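You operate a simulated robot arm through the tools that you are given. There is no shell and no other tool. Be economical: measure what you need, move in short steps, check, and stop when the job is done.

You run a simulated two-armed robot. Do the job below in one go: nothing can be reset, and whatever is moved stays where it is left.

JOB
Take the grey sensor and put it on the cream top of the brown dash. Push the top cabinet drawer shut. Put the can marked "weak mix" from the red tool cabinet top on the top of the wooden work bench. Stack the carton marked "valves" from the top of the wooden work bench on top of the carton that says "hose clips". Put the red fuse on the top of the white shelf away in the inside of the white spares tray. Put the bottle that says "gear oil" from the top of the white shelf on the blue cover plate and the bottle labelled "steering oil" on the low bookcase top. Take the red tape measure from the top of the grey-legged table and leave it on the base of the maroon stand of the black bench engine. Put one of the bolts from the top of the grey-legged table on the base of the maroon stand of the silver engine. Fetch the red lead reel and stand it on the top of the teal-legged table. Open the red framed lid. Do these in any order. Set down upright: can, bottle, tape measure, red lead reel.

Only the result counts: the job must be done as asked and must still hold three seconds after the hand-in. Knocking over, shifting, dropping, spilling or breaking anything else fails it. A push-on lid holds only when it is set on centred and level and pressed home; a screw cap is set on level and turned clockwise until tight.

ROBOT AND FRAMES
Two 7-joint arms with two-finger parallel grippers on one trunk, on a base that drives. Base frame: it is fixed to the floor where the robot stands at the start and does not move with it; the origin is under the middle of the robot, x ahead of it, y to its left, z up. Readings come in cm, rad, newtons and seconds.
The left shoulder is at the start at [-8.2, 11.9, 85.1], the right one opposite. With the tool pointing down near the work surface each hand reaches from about 18 to 60 cm from the robot's upright axis, wherever it stands, measured 20 degrees to its own side. Places, roughly: base of the maroon stand of the black bench engine [-100, -140, 10]; base of the maroon stand of the silver engine [-100, 10, 10]; blue carton, teal carton, white carton [-425, 425, 100]; blue cover plate (8x11x1 cm) [-160, 450, 90]; bolt (6x2x2 cm) [40, -40, 80]; clutch fluid bottle, gear oil bottle, steering oil [-200, 475, 100]; cream top of the brown dash (50x16 cm) [-330, -128, 104]; grey sensor (4x3x5 cm) [50, -20, 80]; inside of the white spares tray (24x15 cm) [232, -154, 74]; low bookcase top [-660, 340, 100]; pink can, yellow can [-650, 275, 100]; red framed lid [-440, -360, 90]; red fuse [-200, 450, 100]; red lead reel (6x8x20 cm) [250, -210, 80]; tape measure [50, 75, 75]; top cabinet drawer [-620, 250, 90]; top of the teal-legged table [80, -270, 80]; top of the wooden work bench [-470, 440, 80]. Payload 3.43 kg a hand.
The TCP of each hand is the grasp point between the finger pads, 3 cm short of the fingertips. In the tool frame z runs along the fingers and y along their closing line. The gripper opens to 9.4 cm. The fingers are 2.8 cm wide and 1 cm thick; the gripper's body (5 by 9.6 cm) begins 5.5 cm behind the TCP.
Orientation is that of the tool frame in the base frame, as [roll, pitch, yaw] about the fixed x, y, z axes, in that order (R = Rz(yaw) Ry(pitch) Rx(roll)). With the fingers straight down and closing along the base's y, the tool's x points along the base's -x, its y along +y and its z along -z.

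CONTROLS
- The arms move only by the tool play_rows. It takes "left_rows", "right_rows" or both (then of equal length, played together; a hand with none holds still); each is a list of rows, each a list of 6 numbers: the shift along the base's x, y, z in units of 200 mm (1.0 is 200 mm), then the turn, a rotation vector about the base's x, y, z in units of 45 degrees (1.0 is 45 degrees). In form: [[x, y, z, rx, ry, rz], ...]. A call has 1 to 10 rows; each row is the pose to reach, as a shift and turn from the pose commanded when the call began. "left_hand" and "right_hand" are, for a hand that has rows, the gripper command, from -1 (shut) to 1 (fully open), values between in proportion, set as the call begins (left out, the last holds). A call with a number of a shift or a turn outside -1 to 1 is refused whole. A row lasts 0.2 s, in which the tool goes at most 5 cm and 0.15 rad; a call with a longer step from one row to the next is refused whole, and so is a gripper value outside its range. Where a pose cannot be reached the arm comes as near as it can. A force on the tool above 40 N (or 10 N above the force at the start of the call, whichever is more), or a blocked arm, ends the call early, and 0.2 s more pass. Each finger travels about 15.3 cm/s and halts on what it meets, pressing with about 41 N; the grip force reading is that of the motor and also rises with nothing between the fingers. The clock runs only during rows and for 0.2 s after the last one: add rows that repeat a pose to give the fingers time. It gives the time, the measured TCP pose, the force on the tool (base axes), the opening and the grip force at its end, in the units of the frame above (readings bear some noise), with the torque about the TCP (base axes, N m) and any sound that the robot's microphone picked up.
- Cameras (640 x 400 px; columns grow to the right, rows downward): "scene" is now at [0.18, 2.84, 153.68]; the picture's right is [0.53, -0.85, 0.00], its down [-0.79, -0.50, -0.36] and it looks along [0.31, 0.19, -0.93] (base axes); focal length 214 px, centre (320, 200). "left" rides on the left gripper at [7.6, -1.4, -10.3] in its tool frame; the picture's right is [0.18, 0.98, 0.00], its down [-0.75, 0.14, -0.64] and it looks along [-0.63, 0.12, 0.77] (tool axes); focal length 243 px, centre (320, 200). "right" rides on the right gripper at [7.6, 1.4, -10.3] in its tool frame; the picture's right is [-0.18, 0.98, 0.00], its down [-0.75, -0.14, -0.64] and it looks along [-0.63, -0.12, 0.77] (tool axes); focal length 243 px, centre (320, 200). There is no depth. A picture from a camera that has moved, and an enlarged one, comes with that camera's place and axes in the base frame and with its lens.
- snapshot(camera): a new picture of that camera. The clock stands still meanwhile.
- lift_body(by): slides the trunk up (or, below 0, down) by that many cm; the arms and the scene camera ride with it, the base frame stays. It gives what a move gives, with no picture.
- roll_base(legs): drives the robot by 1 to 6 legs, each [ahead, left, turn to the left] in cm, cm and rad, along the robot's own axes; the way and the turn of a leg run together, so that a leg with both is an arc; at most 150 cm and 3.142 rad a leg. The arms and the cameras ride along, it lands a little off, and it stops where it bumps. It gives what a move gives.
- aim_head(pan, tilt): turns the head with the scene camera to pan (to the left, within 2.496 rad either way) and tilt (down, from -0.506 to 1.204), counted from straight ahead of the robot. It gives what a move gives.
- enlarge(camera, box): a new picture of the part [left, top, right, bottom] of that camera's present view, enlarged. The clock stands still meanwhile.
- close_job(): hands the job in; it is judged then, once.

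Go step by step. Nothing tells you exact positions but the pictures and the camera data: compare them with the known pose of the tool, close in by small moves and look again before you grip or let go. The budget is 525 turns and 318 pictures, counting those below and the enlarged ones. Unless the task says otherwise, let go and move clear before handing in, and close with one line.

The tools are called after "Request:" by a JSON object that holds its "api" and its "payload". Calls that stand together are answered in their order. play_rows: Moves the arms, as the interface text tells. Its arguments: {"type":"object","properties":{"left_rows":{"type":"array","items":{"type":"array","items":{"type":"number"}}},"left_hand":{"type":"number"},"right_rows":{"type":"array","items":{"type":"array","items":{"type":"number"}}},"right_hand":{"type":"number"}},"required":[]} The other tools are called the same way: lift_body (by) slides the trunk up or down; roll_base (legs) drives the base; aim_head (pan, tilt) turns the head that bears the scene camera; snapshot (camera) takes a picture; enlarge (camera, box) takes an enlarged picture of a part of a camera's view; close_job () hands the job in.

At the start:

```text
time_s: 0.0
left_eef_pos: [24.31, 35.32, 114.4]
left_tool_rot: [-3.14, 0.001, 3.141]
left_force: [0.2, -0.8, -0.6]
left_wrist_torque: [-0.02, 0.0, -0.01]
left_gripper_width: 9.39
left_finger_force: 0.0
right_eef_pos: [29.3, 5.17, 111.08]
right_tool_rot: [-3.14, 0.0, 3.141]
right_force: [0.9, 0.0, 0.3]
right_wrist_torque: [-0.04, 0.0, -0.01]
right_gripper_width: 9.42
right_finger_force: 0.0
trunk travel left (down, up): [-27.5, 6.0]
robot x, y, heading: [-0.01, 0.07, 0.001]
head pan, tilt: [0.562, 1.201]
```

scene: 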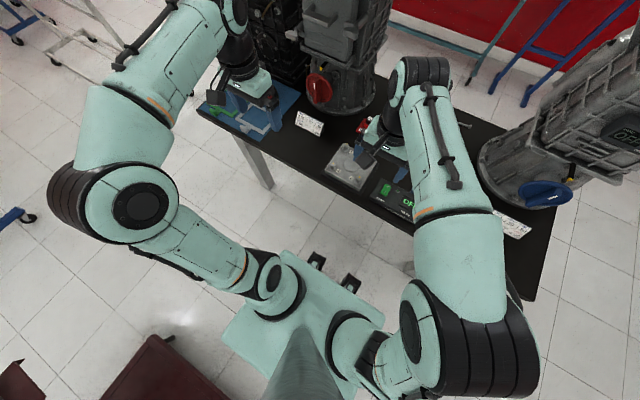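
right: 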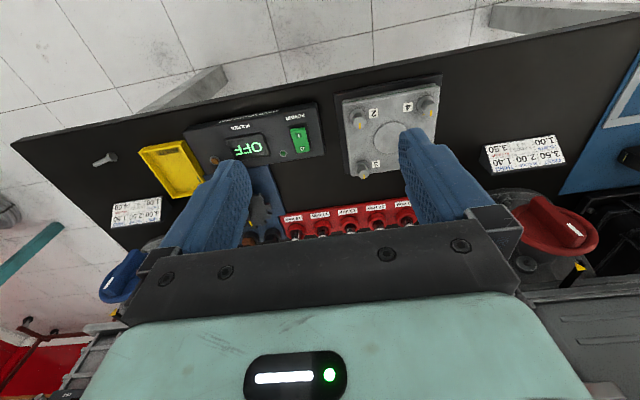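
left: 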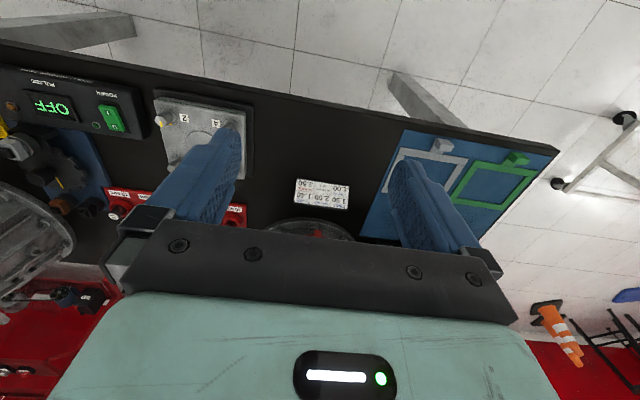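

I see a dark table ahead with several parts on it. I'll look around with the head first.

Request:
{"api": "aim_head", "payload": {"pan": 0, "tilt": 0.7}}

Request:
{"api": "snapshot", "payload": {"camera": "scene"}}

Request:
{"api": "aim_head", "payload": {"pan": -0.8, "tilt": 0.6}}

Request:
{"api": "snapshot", "payload": {"camera": "scene"}}

Request:
{"api": "aim_head", "payload": {"pan": 0.9, "tilt": 0.6}}

Request:
{"api": "snapshot", "payload": {"camera": "scene"}}

Request:
{"api": "aim_head", "payload": {"pan": 2.4, "tilt": 0.4}}

Request:
{"api": "snapshot", "payload": {"camera": "scene"}}

Request:
{"api": "aim_head", "payload": {"pan": -2.4, "tilt": 0.4}}

Request:
{"api": "snapshot", "payload": {"camera": "scene"}}

```text
time_s: 1.0
left_eef_pos: [24.25, 35.4, 114.45]
left_tool_rot: [3.141, 0.0, -3.14]
left_force: [-0.6, -0.3, -0.4]
left_wrist_torque: [-0.02, 0.0, -0.03]
left_gripper_width: 9.41
left_finger_force: 0.2
right_eef_pos: [29.28, 5.3, 111.0]
right_tool_rot: [-3.141, 0.001, -3.14]
right_force: [0.4, 1.2, 0.0]
right_wrist_torque: [0.02, -0.02, 0.01]
right_gripper_width: 9.43
right_finger_force: 0.1
trunk travel left (down, up): [-27.5, 6.0]
robot x, y, heading: [-0.31, 0.03, 0.0]
head pan, tilt: [0.0, 0.7]
```

```text
314 pictures are left
camera scene: at [3.94, -0.13, 157.27], right [0.0, -1.0, 0.0], down [-0.64, 0.0, -0.76], along [0.76, 0.0, -0.64], focal length 214 px, centre (320, 200)
```

scene: 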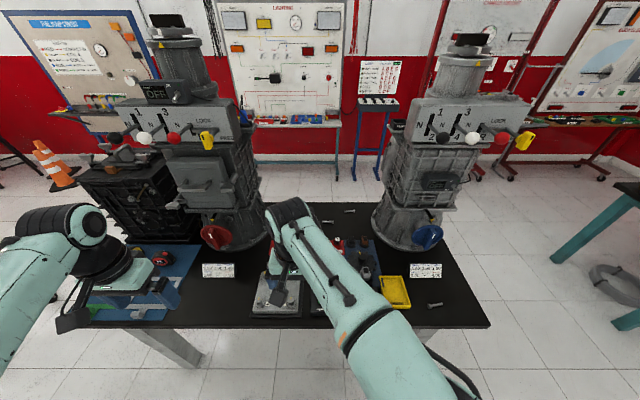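

```text
time_s: 2.1
left_eef_pos: [24.25, 35.39, 114.34]
left_tool_rot: [3.141, 0.0, -3.142]
left_force: [0.9, -0.2, 0.2]
left_wrist_torque: [0.0, -0.01, 0.0]
left_gripper_width: 9.4
left_finger_force: 0.0
right_eef_pos: [29.28, 5.18, 111.12]
right_tool_rot: [-3.141, 0.001, -3.141]
right_force: [-0.1, 0.1, -0.7]
right_wrist_torque: [-0.02, -0.02, 0.01]
right_gripper_width: 9.41
right_finger_force: 0.0
trunk travel left (down, up): [-27.5, 6.0]
robot x, y, heading: [0.25, 0.04, -0.002]
head pan, tilt: [-0.799, 0.6]
```

```text
313 pictures are left
camera scene: at [1.62, -6.47, 158.13], right [-0.72, -0.7, 0.0], down [-0.39, 0.4, -0.83], along [0.58, -0.59, -0.57], focal length 214 px, centre (320, 200)
```

scene: 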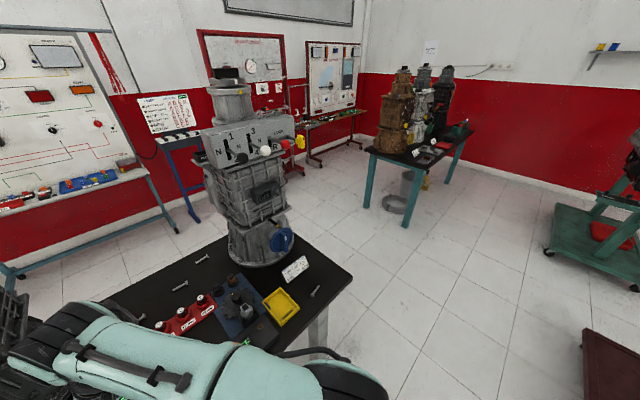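

```text
time_s: 3.8
left_eef_pos: [24.48, 35.4, 114.26]
left_tool_rot: [3.142, 0.001, -3.142]
left_force: [1.1, 0.1, -0.8]
left_wrist_torque: [0.01, 0.01, -0.02]
left_gripper_width: 9.42
left_finger_force: 0.1
right_eef_pos: [29.28, 5.17, 111.12]
right_tool_rot: [-3.141, 0.001, -3.141]
right_force: [-0.2, 0.7, -0.2]
right_wrist_torque: [0.01, -0.04, 0.01]
right_gripper_width: 9.41
right_finger_force: 0.1
trunk travel left (down, up): [-27.5, 6.0]
robot x, y, heading: [0.18, -0.26, -0.001]
head pan, tilt: [0.901, 0.6]
```

```text
312 pictures are left
camera scene: at [0.95, 6.78, 158.14], right [0.78, -0.62, 0.0], down [-0.35, -0.44, -0.83], along [0.51, 0.65, -0.56], focal length 214 px, centre (320, 200)
```

scene: 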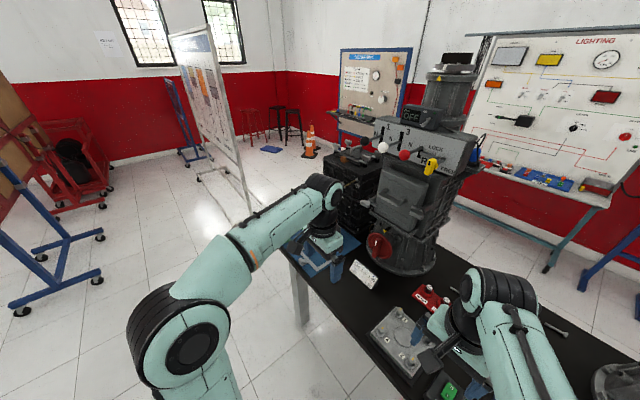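

```text
time_s: 5.4
left_eef_pos: [24.37, 35.48, 114.39]
left_tool_rot: [-3.141, 0.0, -3.141]
left_force: [0.2, 0.3, 0.3]
left_wrist_torque: [0.01, 0.0, 0.0]
left_gripper_width: 9.4
left_finger_force: 0.0
right_eef_pos: [29.26, 5.22, 110.93]
right_tool_rot: [-3.141, 0.001, -3.141]
right_force: [-0.4, 0.2, -0.1]
right_wrist_torque: [-0.01, -0.02, 0.03]
right_gripper_width: 9.37
right_finger_force: 0.0
trunk travel left (down, up): [-27.5, 6.0]
robot x, y, heading: [0.1, 0.25, -0.001]
head pan, tilt: [2.4, 0.4]
```

```text
311 pictures are left
camera scene: at [-11.38, 6.13, 159.96], right [0.68, 0.74, 0.0], down [0.29, -0.26, -0.92], along [-0.68, 0.62, -0.39], focal length 214 px, centre (320, 200)
```

scene: 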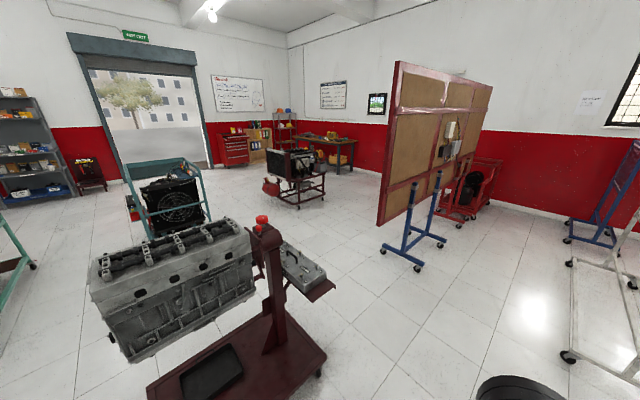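

```text
time_s: 9.2
left_eef_pos: [24.33, 35.36, 114.23]
left_tool_rot: [-3.141, -0.001, -3.141]
left_force: [-0.1, -0.9, 0.4]
left_wrist_torque: [0.03, -0.03, -0.01]
left_gripper_width: 9.37
left_finger_force: 0.2
right_eef_pos: [29.25, 5.26, 111.07]
right_tool_rot: [3.141, 0.003, 3.141]
right_force: [-0.5, 0.0, 0.2]
right_wrist_torque: [0.05, -0.02, -0.01]
right_gripper_width: 9.41
right_finger_force: 0.1
trunk travel left (down, up): [-27.5, 6.0]
robot x, y, heading: [-0.14, -0.25, 0.002]
head pan, tilt: [-2.4, 0.4]
```

```text
310 pictures are left
camera scene: at [-11.38, -6.4, 159.96], right [-0.68, 0.74, 0.0], down [0.29, 0.26, -0.92], along [-0.68, -0.62, -0.39], focal length 214 px, centre (320, 200)
```

scene: 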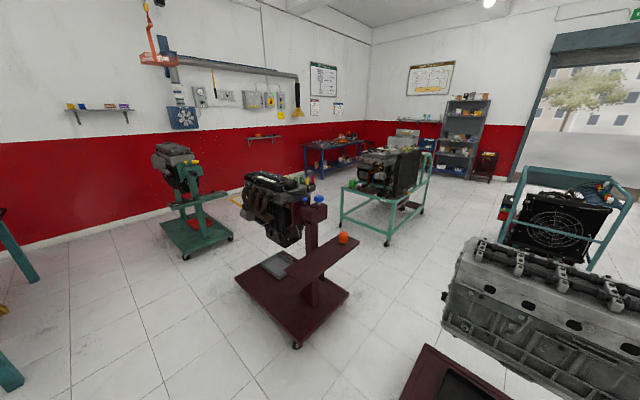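

Request:
{"api": "aim_head", "payload": {"pan": 0.0, "tilt": 1.0}}

Request:
{"api": "play_rows", "payload": {"right_rows": [[0.0, -0.25, 0, 0, 0, 0], [0, -0.5, 0, 0, 0, 0], [0, -0.75, 0, 0, 0, 0], [0, -1, 0, 0, 0, 0]], "right_hand": 1}}

Request:
{"api": "play_rows", "payload": {"right_rows": [[0.0, -0.25, 0, 0, 0, 0.19], [0, -0.5, 0, 0, 0, 0.38], [0, -0.75, 0, 0, 0, 0.57], [0, -1, 0, 0, 0, 0.76], [0, -1, 0, 0, 0, 0.95]]}}

Request:
{"api": "snapshot", "payload": {"camera": "right"}}

Request:
{"api": "snapshot", "payload": {"camera": "scene"}}

```text
time_s: 11.4
left_eef_pos: [24.45, 35.43, 114.34]
left_tool_rot: [3.14, -0.001, -3.141]
left_force: [-0.7, -0.4, 0.2]
left_wrist_torque: [0.0, 0.03, 0.0]
left_gripper_width: 9.39
left_finger_force: 0.1
right_eef_pos: [29.22, 5.24, 111.16]
right_tool_rot: [-3.141, 0.0, -3.14]
right_force: [-0.2, 0.4, 0.2]
right_wrist_torque: [-0.01, 0.0, 0.01]
right_gripper_width: 9.38
right_finger_force: 0.1
trunk travel left (down, up): [-27.5, 6.0]
robot x, y, heading: [0.14, -0.11, -0.001]
head pan, tilt: [0.0, 1.0]
```

```text
time_s: 12.4
left_eef_pos: [24.34, 35.25, 114.45]
left_tool_rot: [-3.141, -0.001, 3.142]
left_force: [-0.3, 0.2, 0.0]
left_wrist_torque: [-0.03, 0.0, 0.0]
left_gripper_width: 9.41
left_finger_force: 0.0
right_eef_pos: [29.35, -15.07, 111.11]
right_tool_rot: [3.141, 0.003, -3.138]
right_force: [0.1, -0.2, 1.0]
right_wrist_torque: [0.0, 0.01, 0.03]
right_gripper_width: 9.41
right_finger_force: 0.0
trunk travel left (down, up): [-27.5, 6.0]
robot x, y, heading: [0.31, -0.04, 0.001]
head pan, tilt: [0.0, 1.0]
```

```text
time_s: 13.6
left_eef_pos: [24.33, 35.41, 114.39]
left_tool_rot: [3.141, -0.003, 3.141]
left_force: [0.3, 0.4, 0.0]
left_wrist_torque: [-0.01, 0.03, 0.01]
left_gripper_width: 9.4
left_finger_force: 0.0
right_eef_pos: [29.06, -34.76, 111.02]
right_tool_rot: [3.142, 0.003, -2.393]
right_force: [-0.3, -0.3, 0.0]
right_wrist_torque: [0.0, -0.02, 0.0]
right_gripper_width: 9.41
right_finger_force: 0.0
trunk travel left (down, up): [-27.5, 6.0]
robot x, y, heading: [0.07, 0.23, -0.002]
head pan, tilt: [0.0, 1.0]
```

```text
309 pictures are left
camera right: at [22.61, -38.91, 121.28], right [-0.53, 0.85, 0.0], down [0.65, 0.41, 0.64], along [0.54, 0.34, -0.77], focal length 243 px, centre (320, 200)
```

right: 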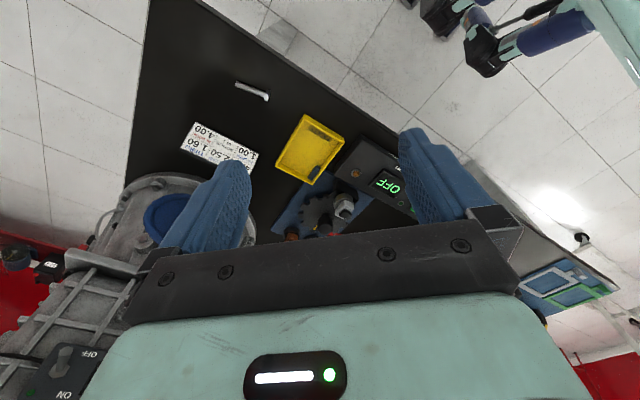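

```text
308 pictures are left
camera scene: at [2.41, -0.08, 154.93], right [0.0, -1.0, 0.0], down [-0.84, 0.0, -0.54], along [0.54, 0.0, -0.84], focal length 214 px, centre (320, 200)
```

scene: 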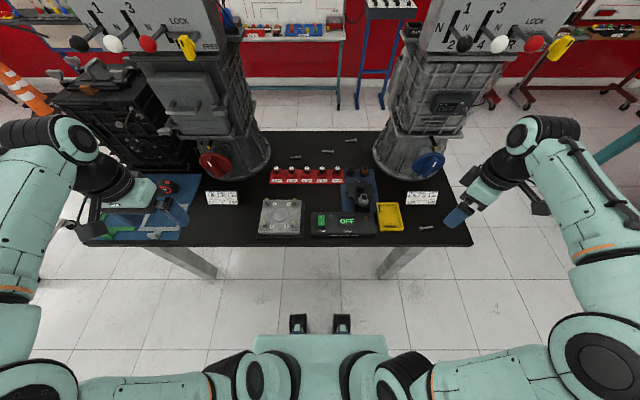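

Request:
{"api": "roll_base", "payload": {"legs": [[5, -20, 0]]}}

Request:
{"api": "play_rows", "payload": {"right_rows": [[0.1, 0.1, -0.1, 0, 0, 0.19], [0.2, 0.25, -0.25, 0, 0, 0.38], [0.25, 0.4, -0.5, 0, 0, 0.57], [0.28, 0.58, -0.7, 0, 0, 0.76], [0.28, 0.58, -0.7, 0, 0, 0.95], [0.28, 0.58, -0.7, 0, 0, 1]], "right_hand": 0.0}}

Request:
{"api": "snapshot", "payload": {"camera": "right"}}

```text
time_s: 16.0
left_eef_pos: [29.45, 15.67, 114.47]
left_tool_rot: [3.141, 0.0, 3.141]
left_force: [1.1, -0.1, 0.3]
left_wrist_torque: [0.02, -0.03, -0.01]
left_gripper_width: 9.38
left_finger_force: 0.1
right_eef_pos: [34.18, -54.44, 111.06]
right_tool_rot: [3.141, 0.002, -2.395]
right_force: [-0.1, -0.1, 0.2]
right_wrist_torque: [0.01, 0.0, 0.02]
right_gripper_width: 9.37
right_finger_force: 0.1
trunk travel left (down, up): [-27.5, 6.0]
robot x, y, heading: [5.01, -19.49, -0.003]
head pan, tilt: [0.0, 1.0]
```

```text
refused: row 3 steps farther than a row can; nothing moved
```

```text
307 pictures are left
camera right: at [27.65, -58.62, 121.25], right [-0.53, 0.85, 0.0], down [0.65, 0.41, 0.64], along [0.54, 0.34, -0.77], focal length 243 px, centre (320, 200)
```

right: 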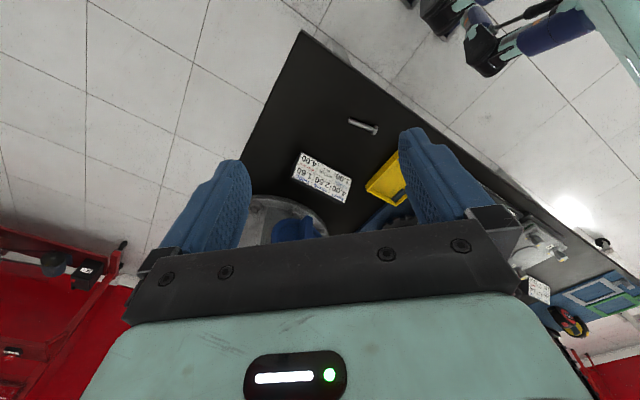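

Request:
{"api": "play_rows", "payload": {"right_rows": [[0.05, 0.1, -0.1, 0, 0, 0.19], [0.1, 0.22, -0.2, 0, 0, 0.38], [0.16, 0.34, -0.34, 0, 0, 0.57], [0.22, 0.46, -0.5, 0, 0, 0.76], [0.28, 0.59, -0.66, 0, 0, 0.95], [0.28, 0.59, -0.7, 0, 0, 0.99]], "right_hand": 0.0}}

Request:
{"api": "play_rows", "payload": {"right_rows": [[0, 0, -0.1, 0, 0, 0.15], [0, 0, -0.2, 0, 0, 0.28]]}}

Request:
{"api": "snapshot", "payload": {"camera": "right"}}

```text
time_s: 17.4
left_eef_pos: [29.45, 15.58, 114.36]
left_tool_rot: [3.14, 0.0, -3.141]
left_force: [-0.1, -0.1, 0.1]
left_wrist_torque: [0.02, 0.0, 0.01]
left_gripper_width: 9.41
left_finger_force: 0.0
right_eef_pos: [39.68, -42.73, 97.12]
right_tool_rot: [-3.141, 0.002, -1.615]
right_force: [0.4, -0.6, 0.9]
right_wrist_torque: [-0.04, 0.03, 0.02]
right_gripper_width: 4.73
right_finger_force: 0.0
trunk travel left (down, up): [-27.5, 6.0]
robot x, y, heading: [5.04, -19.49, 0.005]
head pan, tilt: [0.0, 1.0]
```

```text
time_s: 18.0
left_eef_pos: [29.48, 15.63, 114.28]
left_tool_rot: [-3.141, 0.0, -3.141]
left_force: [-0.1, -0.5, 0.2]
left_wrist_torque: [-0.01, 0.01, -0.02]
left_gripper_width: 9.39
left_finger_force: 0.1
right_eef_pos: [39.7, -42.66, 93.01]
right_tool_rot: [-3.141, 0.002, -1.396]
right_force: [-0.1, -0.8, -0.3]
right_wrist_torque: [0.01, 0.01, 0.02]
right_gripper_width: 4.7
right_finger_force: 0.0
trunk travel left (down, up): [-27.5, 6.0]
robot x, y, heading: [4.97, -19.88, 0.001]
head pan, tilt: [0.0, 1.0]
```

```text
306 pictures are left
camera right: at [39.68, -50.45, 103.28], right [-1.0, 0.01, 0.0], down [0.01, 0.77, 0.64], along [0.01, 0.64, -0.77], focal length 243 px, centre (320, 200)
```

right: 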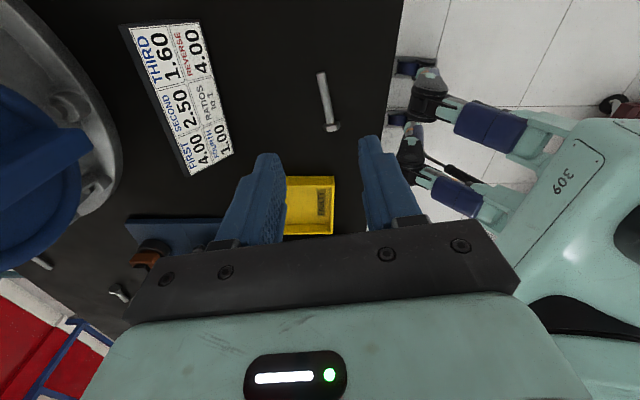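

Request:
{"api": "play_rows", "payload": {"right_rows": [[-0.03, 0.04, -0.2, 0, 0, 0], [-0.03, 0.04, -0.4, 0, 0, 0], [-0.03, 0.04, -0.6, 0, 0, 0]]}}

Request:
{"api": "snapshot", "payload": {"camera": "right"}}

```text
time_s: 18.8
left_eef_pos: [29.47, 15.63, 114.42]
left_tool_rot: [3.141, -0.001, 3.141]
left_force: [0.1, 0.5, -0.5]
left_wrist_torque: [0.02, -0.01, 0.0]
left_gripper_width: 9.4
left_finger_force: 0.1
right_eef_pos: [39.38, -41.74, 81.09]
right_tool_rot: [-3.141, 0.002, -1.397]
right_force: [0.7, 0.4, 0.3]
right_wrist_torque: [-0.03, 0.02, 0.05]
right_gripper_width: 4.72
right_finger_force: 0.2
trunk travel left (down, up): [-27.5, 6.0]
robot x, y, heading: [4.73, -20.05, -0.005]
head pan, tilt: [0.0, 1.0]
```

```text
305 pictures are left
camera right: at [39.19, -49.54, 91.37], right [-1.0, 0.01, 0.0], down [0.01, 0.77, 0.64], along [0.01, 0.64, -0.77], focal length 243 px, centre (320, 200)
```

right: 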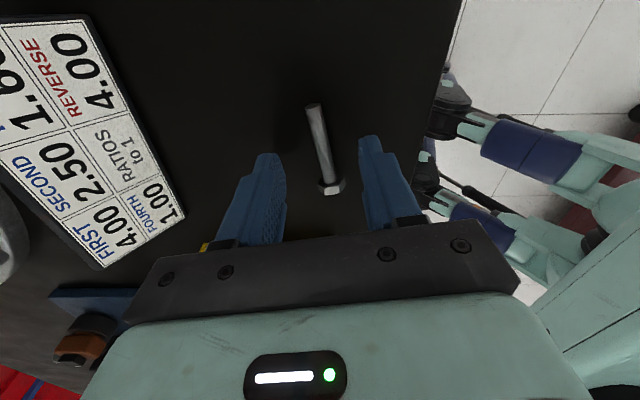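

Request:
{"api": "play_rows", "payload": {"right_rows": [[0, 0, -0.05, 0, 0, 0], [0, 0, -0.08, 0, 0, 0], [0, 0, -0.11, 0, 0, 0]]}}

Request:
{"api": "snapshot", "payload": {"camera": "right"}}

```text
time_s: 19.4
left_eef_pos: [29.28, 15.65, 114.44]
left_tool_rot: [-3.141, 0.001, 3.141]
left_force: [-0.6, -0.1, 0.3]
left_wrist_torque: [-0.03, 0.0, -0.01]
left_gripper_width: 9.42
left_finger_force: 0.1
right_eef_pos: [39.39, -41.71, 80.05]
right_tool_rot: [-3.132, 0.001, -1.395]
right_force: [-8.3, 0.6, 19.9]
right_wrist_torque: [0.0, 0.89, -0.03]
right_gripper_width: 5.1
right_finger_force: 4.0
trunk travel left (down, up): [-27.5, 6.0]
robot x, y, heading: [4.97, -19.75, -0.003]
head pan, tilt: [0.0, 1.0]
stopped in row 3 (right hand): the force on the tool passed its limit at 52 N (the readings are from after the stop); the commanded pose is now the measured one
```

```text
304 pictures are left
camera right: at [39.27, -49.53, 90.26], right [-1.0, 0.01, -0.01], down [0.0, 0.77, 0.64], along [0.01, 0.64, -0.77], focal length 243 px, centre (320, 200)
```

right: 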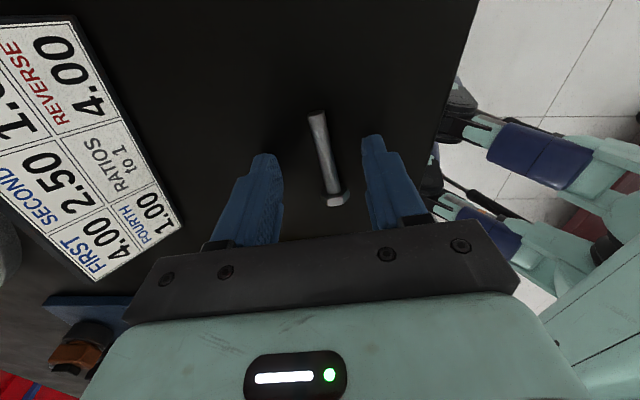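

Request:
{"api": "play_rows", "payload": {"right_rows": [[0, 0, 0.02, 0, 0, 0], [0, 0, 0.02, 0, 0, 0]]}}

Request:
{"api": "play_rows", "payload": {"right_rows": [[0, 0, 0, 0, 0, 0], [0, 0, 0, 0, 0, 0], [0, 0, 0, 0, 0, 0]], "right_hand": -1}}

Request:
{"api": "play_rows", "payload": {"right_rows": [[0, 0, 0.15, 0, 0, 0], [0, 0, 0.4, 0, 0, 0], [0, 0, 0.65, 0, 0, 0], [0, 0, 0.9, 0, 0, 0]]}}

Request:
{"api": "snapshot", "payload": {"camera": "right"}}

```text
time_s: 20.1
left_eef_pos: [29.32, 15.71, 114.4]
left_tool_rot: [3.14, -0.001, 3.141]
left_force: [0.3, -1.0, 0.2]
left_wrist_torque: [0.01, 0.01, 0.0]
left_gripper_width: 9.38
left_finger_force: 0.1
right_eef_pos: [39.49, -41.85, 80.29]
right_tool_rot: [-3.135, 0.0, -1.399]
right_force: [0.1, 0.9, 1.1]
right_wrist_torque: [-0.03, 0.0, 0.01]
right_gripper_width: 4.72
right_finger_force: 0.1
trunk travel left (down, up): [-27.5, 6.0]
robot x, y, heading: [4.76, -19.77, 0.002]
head pan, tilt: [0.0, 1.0]
```

```text
time_s: 20.9
left_eef_pos: [29.43, 15.67, 114.28]
left_tool_rot: [-3.141, 0.0, 3.141]
left_force: [0.0, -0.6, 0.0]
left_wrist_torque: [-0.01, 0.01, -0.04]
left_gripper_width: 9.41
left_finger_force: 0.1
right_eef_pos: [39.56, -41.71, 80.31]
right_tool_rot: [-3.133, -0.001, -1.399]
right_force: [-1.0, -1.3, 1.1]
right_wrist_torque: [0.0, 0.02, 0.05]
right_gripper_width: 0.81
right_finger_force: 41.3
trunk travel left (down, up): [-27.5, 6.0]
robot x, y, heading: [4.77, -19.75, 0.003]
head pan, tilt: [0.0, 1.0]
```

```text
time_s: 21.9
left_eef_pos: [29.4, 15.69, 114.34]
left_tool_rot: [3.141, 0.0, -3.141]
left_force: [-0.4, 0.6, -0.1]
left_wrist_torque: [0.0, 0.02, 0.03]
left_gripper_width: 9.4
left_finger_force: 0.0
right_eef_pos: [39.37, -41.8, 98.2]
right_tool_rot: [-3.134, 0.0, -1.396]
right_force: [-0.9, 0.1, -0.9]
right_wrist_torque: [-0.03, 0.01, 0.0]
right_gripper_width: 0.81
right_finger_force: 41.3
trunk travel left (down, up): [-27.5, 6.0]
robot x, y, heading: [4.98, -19.75, -0.001]
head pan, tilt: [0.0, 1.0]
```

```text
303 pictures are left
camera right: at [39.2, -49.55, 108.35], right [-1.0, 0.01, -0.01], down [0.0, 0.77, 0.64], along [0.01, 0.64, -0.77], focal length 243 px, centre (320, 200)
```

right: 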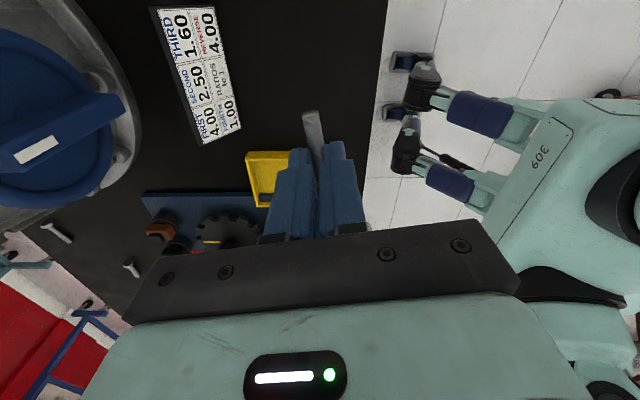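

Request:
{"api": "play_rows", "payload": {"right_rows": [[-0.1, 0.1, 0.2, 0, 0, 0], [-0.3, 0.2, 0.3, 0, 0, 0], [-0.5, 0.3, 0.5, 0, 0, 0]]}}

Request:
{"api": "roll_base", "payload": {"legs": [[0, 60, 0]]}}

Request:
{"api": "aim_head", "payload": {"pan": 0.3, "tilt": 1.0}}

Request:
{"api": "snapshot", "payload": {"camera": "scene"}}

Request:
{"api": "snapshot", "payload": {"camera": "left"}}

```text
refused: row 3 steps farther than a row can; nothing moved
```

```text
time_s: 27.6
left_eef_pos: [28.94, 75.87, 114.38]
left_tool_rot: [-3.14, -0.002, -3.134]
left_force: [0.3, -0.7, 0.7]
left_wrist_torque: [-0.04, -0.02, 0.01]
left_gripper_width: 9.41
left_finger_force: 0.1
right_eef_pos: [39.45, 18.57, 98.01]
right_tool_rot: [-3.135, -0.001, -1.388]
right_force: [0.7, -0.1, -0.3]
right_wrist_torque: [0.01, 0.0, 0.02]
right_gripper_width: 0.81
right_finger_force: 40.9
trunk travel left (down, up): [-27.5, 6.0]
robot x, y, heading: [4.63, 40.49, 0.01]
head pan, tilt: [0.0, 1.0]
```

```text
time_s: 28.4
left_eef_pos: [29.06, 75.9, 114.45]
left_tool_rot: [3.141, 0.0, -3.135]
left_force: [0.4, -0.9, -0.6]
left_wrist_torque: [0.0, 0.0, 0.01]
left_gripper_width: 9.41
left_finger_force: 0.1
right_eef_pos: [39.43, 18.49, 98.06]
right_tool_rot: [-3.134, 0.0, -1.39]
right_force: [0.5, 0.2, -0.9]
right_wrist_torque: [-0.01, 0.03, 0.0]
right_gripper_width: 0.84
right_finger_force: 41.0
trunk travel left (down, up): [-27.5, 6.0]
robot x, y, heading: [4.75, 40.37, 0.008]
head pan, tilt: [0.3, 1.0]
```

```text
302 pictures are left
camera scene: at [6.95, 42.24, 154.93], right [0.3, -0.95, 0.0], down [-0.8, -0.25, -0.54], along [0.52, 0.16, -0.84], focal length 214 px, centre (320, 200)
```

scene: 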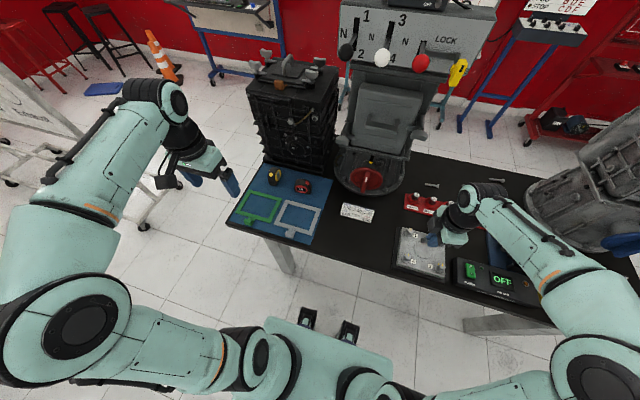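

```text
301 pictures are left
camera left: at [21.44, 74.34, 124.56], right [-0.19, 0.98, 0.0], down [0.75, 0.15, 0.64], along [0.63, 0.12, -0.77], focal length 243 px, centre (320, 200)
```

left: 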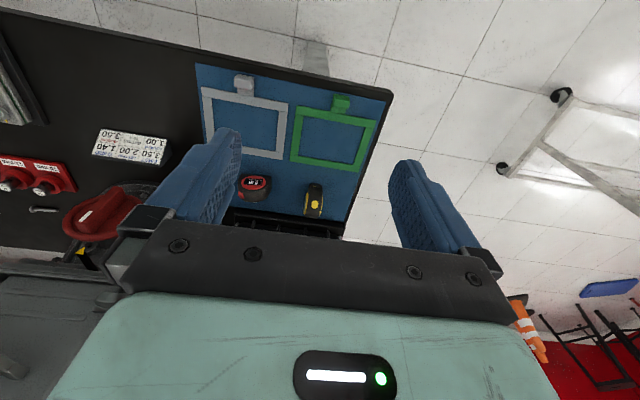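

Request:
{"api": "play_rows", "payload": {"left_rows": [[0.15, -0.1, -0.15, 0, 0, 0], [0.3, -0.2, -0.3, 0, 0, 0], [0.5, -0.3, -0.4, 0, 0, 0], [0.7, -0.4, -0.5, 0, 0, 0], [0.9, -0.5, -0.6, 0, 0, 0]], "left_hand": 1}}

Request:
{"api": "snapshot", "payload": {"camera": "left"}}

```text
time_s: 29.6
left_eef_pos: [47.27, 65.54, 102.44]
left_tool_rot: [3.141, 0.002, -3.135]
left_force: [-0.4, 0.5, -0.5]
left_wrist_torque: [0.02, 0.01, -0.02]
left_gripper_width: 9.39
left_finger_force: 0.1
right_eef_pos: [39.44, 18.47, 97.92]
right_tool_rot: [-3.136, 0.0, -1.391]
right_force: [1.6, -0.3, -0.4]
right_wrist_torque: [-0.01, 0.01, 0.01]
right_gripper_width: 0.8
right_finger_force: 40.5
trunk travel left (down, up): [-27.5, 6.0]
robot x, y, heading: [5.11, 40.45, 0.004]
head pan, tilt: [0.3, 1.0]
```

```text
300 pictures are left
camera left: at [39.78, 64.06, 112.55], right [-0.19, 0.98, 0.0], down [0.75, 0.15, 0.64], along [0.63, 0.12, -0.77], focal length 243 px, centre (320, 200)
```

left: 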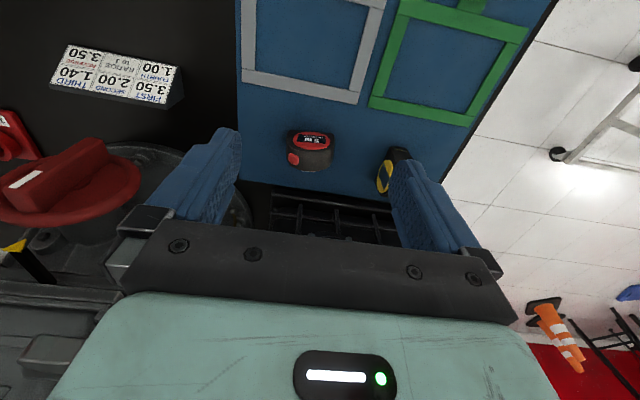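

Request:
{"api": "enlarge", "payload": {"camera": "left", "box": [250, 100, 430, 212]}}

Request:
{"api": "enlarge", "payload": {"camera": "scene", "box": [240, 150, 340, 212]}}

```text
3.56 times, centred on (340, 156) of left
camera zoom: at [39.78, 64.06, 112.55], right [-0.19, 0.98, 0.0], down [0.75, 0.15, 0.64], along [0.63, 0.12, -0.77], focal length 863 px, centre (249, 356)
```

zoom: 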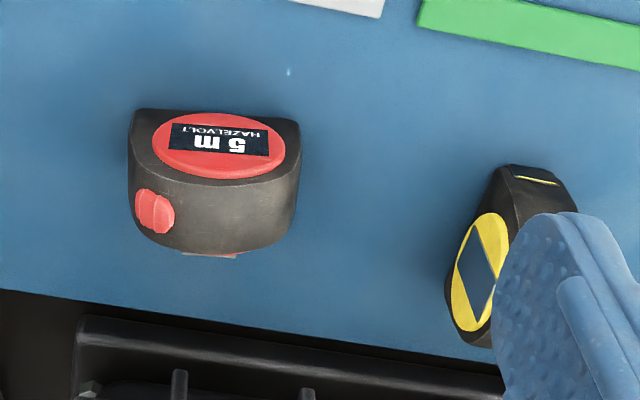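

```text
6.40 times, centred on (290, 181) of scene
camera zoom: at [7.1, 42.2, 154.94], right [0.3, -0.95, 0.0], down [-0.8, -0.25, -0.54], along [0.51, 0.16, -0.84], focal length 1373 px, centre (512, 322)
```

zoom: 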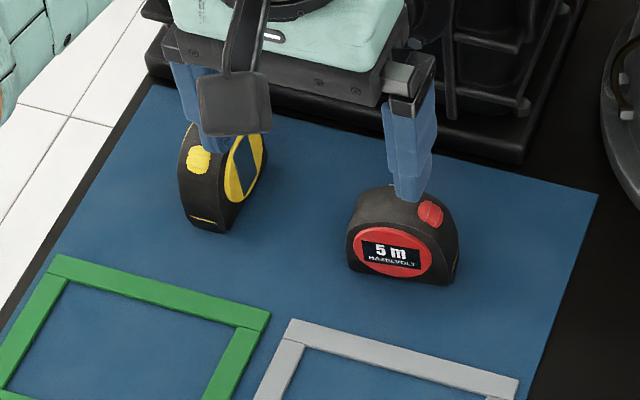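

Request:
{"api": "play_rows", "payload": {"left_rows": [[0, 0, 0, 0, 0, -0.19], [0, 0, 0, 0, 0, -0.38], [0, 0, 0, 0, 0, -0.57], [0, 0, 0, 0, 0, -0.76], [0, 0, 0, 0, 0, -0.95]], "left_hand": 0.7}}

Request:
{"api": "play_rows", "payload": {"left_rows": [[0, 0, 0, 0, 0, -0.19], [0.1, 0, 0, 0, 0, -0.38], [0.2, 0, -0.1, 0, 0, -0.57], [0.3, 0, -0.2, 0, 0, -0.76], [0.4, 0, -0.3, 0, 0, -0.95]]}}

Request:
{"api": "snapshot", "payload": {"camera": "left"}}

Request:
{"api": "snapshot", "payload": {"camera": "scene"}}

```text
time_s: 30.8
left_eef_pos: [46.98, 65.79, 102.35]
left_tool_rot: [3.141, 0.001, 2.401]
left_force: [-0.4, 0.2, -0.1]
left_wrist_torque: [0.02, -0.03, -0.01]
left_gripper_width: 7.98
left_finger_force: 0.0
right_eef_pos: [39.38, 18.52, 97.97]
right_tool_rot: [-3.133, 0.0, -1.391]
right_force: [-0.2, -0.8, -1.0]
right_wrist_torque: [0.03, 0.03, 0.01]
right_gripper_width: 0.83
right_finger_force: 40.9
trunk travel left (down, up): [-27.5, 6.0]
robot x, y, heading: [4.83, 40.11, 0.009]
head pan, tilt: [0.3, 1.0]
```

```text
time_s: 32.0
left_eef_pos: [55.17, 65.88, 96.28]
left_tool_rot: [-3.141, 0.0, 1.655]
left_force: [0.6, 0.4, 0.6]
left_wrist_torque: [0.02, 0.01, 0.04]
left_gripper_width: 7.98
left_finger_force: 0.1
right_eef_pos: [39.5, 18.54, 98.01]
right_tool_rot: [-3.135, 0.001, -1.391]
right_force: [-0.7, -0.1, -0.4]
right_wrist_torque: [0.02, 0.01, 0.0]
right_gripper_width: 0.82
right_finger_force: 40.7
trunk travel left (down, up): [-27.5, 6.0]
robot x, y, heading: [4.76, 40.14, 0.007]
head pan, tilt: [0.3, 1.0]
```

```text
297 pictures are left
camera left: at [53.11, 73.32, 106.42], right [0.96, 0.27, 0.0], down [0.2, -0.74, 0.64], along [0.17, -0.62, -0.77], focal length 243 px, centre (320, 200)
```

left: 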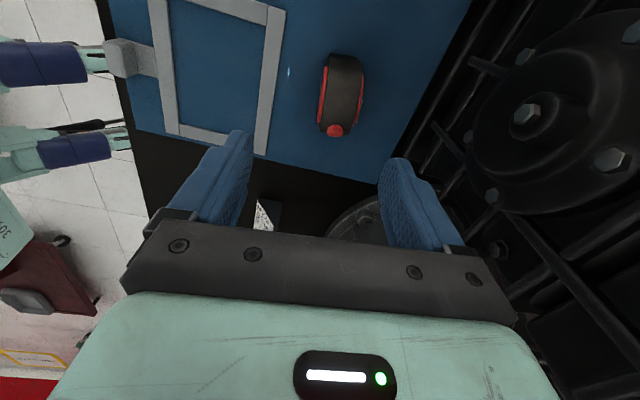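

```text
296 pictures are left
camera scene: at [7.03, 42.26, 154.94], right [0.3, -0.95, 0.0], down [-0.8, -0.25, -0.54], along [0.51, 0.16, -0.84], focal length 214 px, centre (320, 200)
```

scene: 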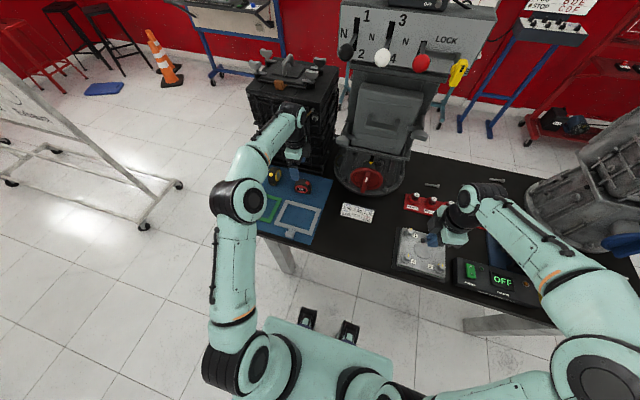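

Request:
{"api": "play_rows", "payload": {"left_rows": [[0.06, 0.02, -0.1, 0, 0, 0], [0.1, 0.03, -0.25, 0, 0, 0], [0.1, 0.03, -0.4, 0, 0, 0]], "left_hand": 0.4}}

Request:
{"api": "snapshot", "payload": {"camera": "left"}}

Request:
{"api": "enlarge", "payload": {"camera": "scene", "box": [240, 120, 340, 212]}}

```text
time_s: 32.8
left_eef_pos: [56.97, 66.53, 88.36]
left_tool_rot: [3.14, -0.002, 1.656]
left_force: [-0.1, -0.1, 0.1]
left_wrist_torque: [0.01, 0.01, -0.05]
left_gripper_width: 6.6
left_finger_force: 0.1
right_eef_pos: [39.43, 18.56, 98.01]
right_tool_rot: [-3.135, 0.001, -1.389]
right_force: [-0.1, 0.1, -0.1]
right_wrist_torque: [0.01, -0.02, -0.01]
right_gripper_width: 0.82
right_finger_force: 41.3
trunk travel left (down, up): [-27.5, 6.0]
robot x, y, heading: [4.96, 40.37, 0.002]
head pan, tilt: [0.3, 1.0]
```

```text
295 pictures are left
camera left: at [55.03, 73.96, 98.54], right [0.96, 0.27, 0.0], down [0.21, -0.74, 0.64], along [0.17, -0.62, -0.77], focal length 243 px, centre (320, 200)
```

left: 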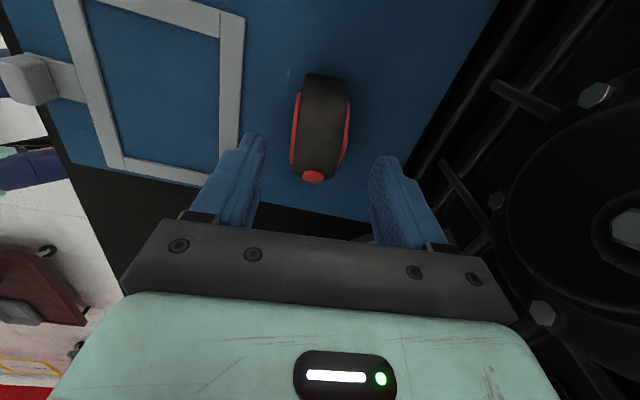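

```text
4.35 times, centred on (290, 166) of scene
camera zoom: at [6.96, 42.27, 154.93], right [0.3, -0.95, 0.0], down [-0.8, -0.25, -0.54], along [0.51, 0.16, -0.84], focal length 932 px, centre (450, 348)
```

zoom: 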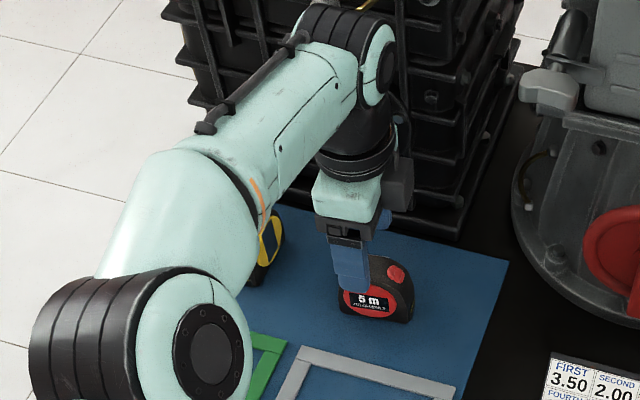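

Request:
{"api": "play_rows", "payload": {"left_rows": [[0, 0.02, -0.15, 0, 0, 0], [0, 0.02, -0.28, 0, 0, 0], [0, 0.02, -0.36, 0, 0, 0]]}}

Request:
{"api": "snapshot", "payload": {"camera": "left"}}

```text
time_s: 33.6
left_eef_pos: [57.05, 66.88, 81.03]
left_tool_rot: [3.141, -0.001, 1.657]
left_force: [-0.6, -0.1, 0.5]
left_wrist_torque: [0.0, 0.02, -0.02]
left_gripper_width: 6.58
left_finger_force: 0.1
right_eef_pos: [39.41, 18.56, 98.05]
right_tool_rot: [-3.135, 0.0, -1.39]
right_force: [0.1, -0.2, 0.2]
right_wrist_torque: [0.04, 0.01, 0.02]
right_gripper_width: 0.82
right_finger_force: 41.2
trunk travel left (down, up): [-27.5, 6.0]
robot x, y, heading: [5.02, 40.34, 0.004]
head pan, tilt: [0.3, 1.0]
```

```text
293 pictures are left
camera left: at [55.09, 74.26, 91.19], right [0.96, 0.27, 0.0], down [0.21, -0.74, 0.64], along [0.17, -0.62, -0.77], focal length 243 px, centre (320, 200)
```

left: 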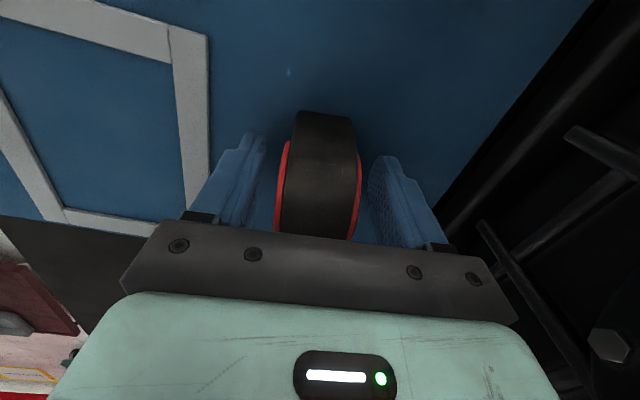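

Request:
{"api": "play_rows", "payload": {"left_rows": [[0, 0, 0, 0, 0, 0], [0, 0, 0, 0, 0, 0], [0, 0, 0, 0, 0, 0]], "left_hand": -1}}

Request:
{"api": "play_rows", "payload": {"left_rows": [[0, 0, 0.1, 0, 0, 0], [-0.1, 0, 0.3, 0, 0, 0], [-0.25, 0, 0.5, 0, 0, 0], [-0.45, 0, 0.6, 0, 0, 0], [-0.65, 0, 0.7, 0, 0, 0], [-0.85, 0, 0.8, 0, 0, 0]], "left_hand": -1}}

Request:
{"api": "snapshot", "payload": {"camera": "left"}}

Request:
{"api": "aim_head", "payload": {"pan": 2.4, "tilt": 0.9}}

Request:
{"api": "snapshot", "payload": {"camera": "scene"}}

```text
time_s: 34.4
left_eef_pos: [57.03, 66.99, 80.96]
left_tool_rot: [3.141, -0.001, 1.655]
left_force: [-0.3, 0.8, -0.2]
left_wrist_torque: [0.1, -0.01, 0.03]
left_gripper_width: 3.62
left_finger_force: 41.2
right_eef_pos: [39.45, 18.62, 98.16]
right_tool_rot: [-3.133, -0.001, -1.388]
right_force: [-0.8, 0.3, -0.9]
right_wrist_torque: [-0.04, 0.0, -0.02]
right_gripper_width: 0.81
right_finger_force: 41.5
trunk travel left (down, up): [-27.5, 6.0]
robot x, y, heading: [4.63, 40.05, 0.003]
head pan, tilt: [0.3, 1.0]
```

```text
time_s: 35.8
left_eef_pos: [40.08, 66.96, 97.17]
left_tool_rot: [3.141, 0.001, 1.657]
left_force: [0.3, 0.0, -2.3]
left_wrist_torque: [0.03, 0.01, 0.03]
left_gripper_width: 3.62
left_finger_force: 40.7
right_eef_pos: [39.31, 18.41, 98.05]
right_tool_rot: [-3.134, -0.001, -1.39]
right_force: [0.1, -0.5, -0.1]
right_wrist_torque: [0.02, -0.02, 0.01]
right_gripper_width: 0.81
right_finger_force: 40.8
trunk travel left (down, up): [-27.5, 6.0]
robot x, y, heading: [4.67, 40.57, 0.007]
head pan, tilt: [0.3, 1.0]
```

```text
292 pictures are left
camera left: at [37.97, 74.42, 107.33], right [0.96, 0.27, 0.0], down [0.2, -0.74, 0.64], along [0.17, -0.62, -0.77], focal length 243 px, centre (320, 200)
```

left: 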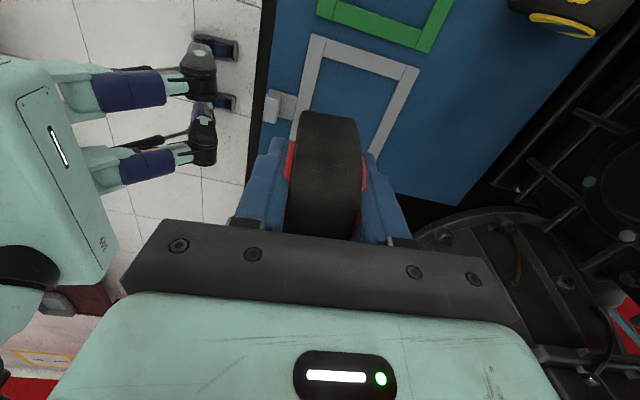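

```text
time_s: 37.8
left_eef_pos: [40.14, 66.97, 97.12]
left_tool_rot: [-3.141, 0.001, 1.656]
left_force: [-0.5, -0.7, -2.5]
left_wrist_torque: [0.01, 0.01, -0.01]
left_gripper_width: 3.62
left_finger_force: 40.8
right_eef_pos: [39.4, 18.65, 98.03]
right_tool_rot: [-3.135, -0.001, -1.389]
right_force: [-0.2, 0.0, 0.3]
right_wrist_torque: [-0.01, -0.02, 0.02]
right_gripper_width: 0.83
right_finger_force: 41.2
trunk travel left (down, up): [-27.5, 6.0]
robot x, y, heading: [4.7, 40.29, 0.004]
head pan, tilt: [2.4, 0.901]
```

```text
291 pictures are left
camera scene: at [-5.28, 45.22, 155.66], right [0.67, 0.74, 0.0], down [0.58, -0.53, -0.62], along [-0.46, 0.42, -0.78], focal length 214 px, centre (320, 200)
```

scene: 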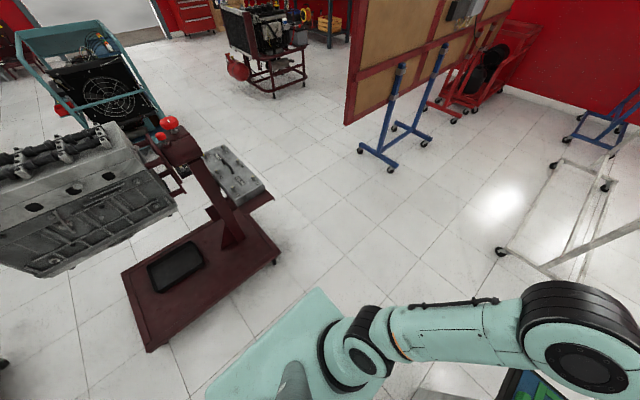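

Request:
{"api": "roll_base", "payload": {"legs": [[-20, 0, 0], [0, -40, 0], [0, 0, 3.1416], [15, 0, 0]]}}

Request:
{"api": "aim_head", "payload": {"pan": 0, "tilt": 0.9}}

Request:
{"api": "snapshot", "payload": {"camera": "scene"}}

```text
refused: 3.1416 is not a number from -3.14159 to 3.14159
```

```text
time_s: 40.0
left_eef_pos: [40.05, 66.99, 97.07]
left_tool_rot: [3.141, 0.0, 1.657]
left_force: [-0.5, -0.4, -2.7]
left_wrist_torque: [-0.01, 0.0, 0.02]
left_gripper_width: 3.62
left_finger_force: 41.0
right_eef_pos: [39.42, 18.51, 98.0]
right_tool_rot: [-3.135, 0.001, -1.388]
right_force: [0.4, 0.5, -1.0]
right_wrist_torque: [0.0, 0.0, 0.03]
right_gripper_width: 0.82
right_finger_force: 40.8
trunk travel left (down, up): [-27.5, 6.0]
robot x, y, heading: [4.74, 40.03, 0.006]
head pan, tilt: [0.0, 0.901]
```

```text
290 pictures are left
camera scene: at [7.87, 40.21, 155.66], right [0.01, -1.0, 0.0], down [-0.78, -0.01, -0.62], along [0.62, 0.0, -0.78], focal length 214 px, centre (320, 200)
```

scene: 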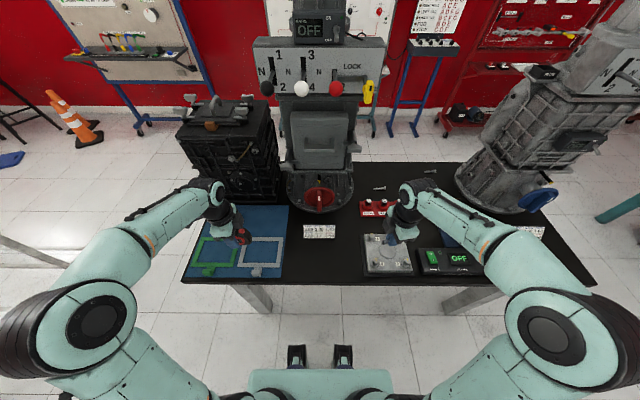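

Request:
{"api": "roll_base", "payload": {"legs": [[-20, 0, 0], [0, -40, 0], [0, 0, 3.14], [15, 0, 0]]}}

Request:
{"api": "snapshot", "payload": {"camera": "scene"}}

```text
time_s: 53.5
left_eef_pos: [-66.13, -25.32, 97.13]
left_tool_rot: [3.141, 0.0, -1.512]
left_force: [-0.3, 1.2, -3.0]
left_wrist_torque: [0.0, -0.01, 0.0]
left_gripper_width: 3.6
left_finger_force: 40.6
right_eef_pos: [-64.03, 23.3, 97.91]
right_tool_rot: [-3.135, 0.0, 1.723]
right_force: [0.3, -0.6, -1.0]
right_wrist_torque: [0.02, -0.02, 0.01]
right_gripper_width: 0.83
right_finger_force: 41.0
trunk travel left (down, up): [-27.5, 6.0]
robot x, y, heading: [-29.9, 0.39, 3.118]
head pan, tilt: [0.0, 0.901]
```

```text
289 pictures are left
camera scene: at [-33.45, 0.41, 155.65], right [0.02, 1.0, 0.0], down [0.78, -0.02, -0.62], along [-0.62, 0.01, -0.78], focal length 214 px, centre (320, 200)
```

scene: 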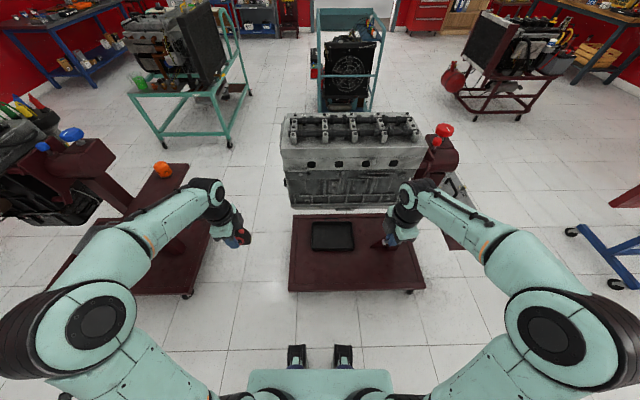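

Request:
{"api": "lift_body", "payload": {"by": -27}}

Request:
{"api": "roll_base", "payload": {"legs": [[12, 0, 0.02]]}}

Request:
{"api": "play_rows", "payload": {"right_rows": [[0, -0.1, -0.2, 0, 0, 0], [0, -0.2, -0.4, 0, 0, 0], [0, -0.2, -0.6, 0, 0, 0], [0, -0.2, -0.8, 0, 0, 0], [0, -0.2, -1, 0, 0, 0]]}}

Request:
{"api": "snapshot", "payload": {"camera": "right"}}

Request:
{"api": "snapshot", "payload": {"camera": "scene"}}

```text
time_s: 56.3
left_eef_pos: [-66.08, -25.16, 70.14]
left_tool_rot: [-3.141, -0.002, -1.513]
left_force: [-0.1, -0.8, -2.6]
left_wrist_torque: [-0.02, 0.04, -0.03]
left_gripper_width: 3.62
left_finger_force: 41.2
right_eef_pos: [-64.03, 23.24, 71.09]
right_tool_rot: [-3.134, 0.0, 1.726]
right_force: [-0.4, -0.2, -0.1]
right_wrist_torque: [0.03, -0.02, 0.0]
right_gripper_width: 0.85
right_finger_force: 40.7
trunk travel left (down, up): [-0.5, 33.0]
robot x, y, heading: [-29.99, 0.62, 3.12]
head pan, tilt: [0.0, 0.901]
```

```text
time_s: 57.5
left_eef_pos: [-77.5, -25.73, 70.06]
left_tool_rot: [3.139, -0.001, -1.495]
left_force: [0.2, 0.7, -3.1]
left_wrist_torque: [-0.04, -0.02, 0.01]
left_gripper_width: 3.63
left_finger_force: 41.6
right_eef_pos: [-76.35, 22.91, 70.99]
right_tool_rot: [-3.135, 0.001, 1.741]
right_force: [0.2, -0.3, -0.1]
right_wrist_torque: [0.0, 0.0, -0.03]
right_gripper_width: 0.85
right_finger_force: 41.2
trunk travel left (down, up): [-0.5, 33.0]
robot x, y, heading: [-42.06, 0.73, 3.142]
head pan, tilt: [0.0, 0.901]
```

```text
time_s: 58.7
left_eef_pos: [-77.61, -25.75, 70.02]
left_tool_rot: [-3.141, 0.0, -1.496]
left_force: [0.3, 0.0, -3.7]
left_wrist_torque: [-0.04, 0.03, 0.01]
left_gripper_width: 3.62
left_finger_force: 41.3
right_eef_pos: [-76.39, 18.71, 51.15]
right_tool_rot: [-3.133, -0.002, 1.742]
right_force: [0.1, -0.2, 0.2]
right_wrist_torque: [-0.02, 0.02, 0.0]
right_gripper_width: 0.84
right_finger_force: 41.2
trunk travel left (down, up): [-0.5, 33.0]
robot x, y, heading: [-42.33, 0.58, 3.142]
head pan, tilt: [0.0, 0.901]
```

```text
288 pictures are left
camera right: at [-76.2, 26.42, 61.29], right [1.0, -0.01, -0.01], down [-0.01, -0.77, 0.64], along [-0.01, -0.64, -0.77], focal length 243 px, centre (320, 200)
```

right: 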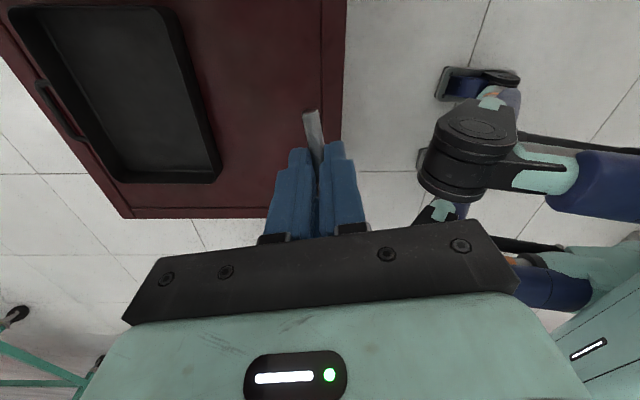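

```text
287 pictures are left
camera scene: at [-50.26, 0.52, 128.27], right [0.0, 1.0, 0.0], down [0.78, 0.0, -0.62], along [-0.62, 0.0, -0.78], focal length 214 px, centre (320, 200)
```

scene: 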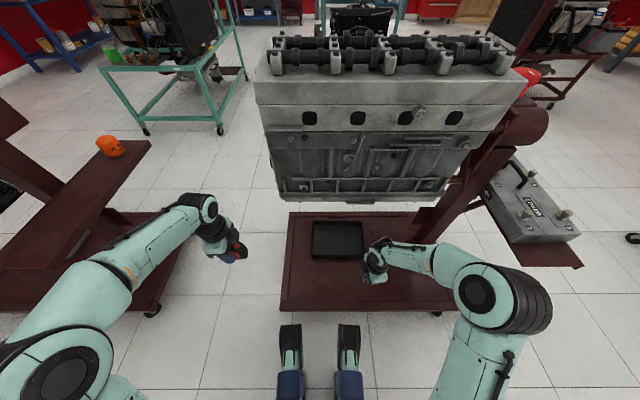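

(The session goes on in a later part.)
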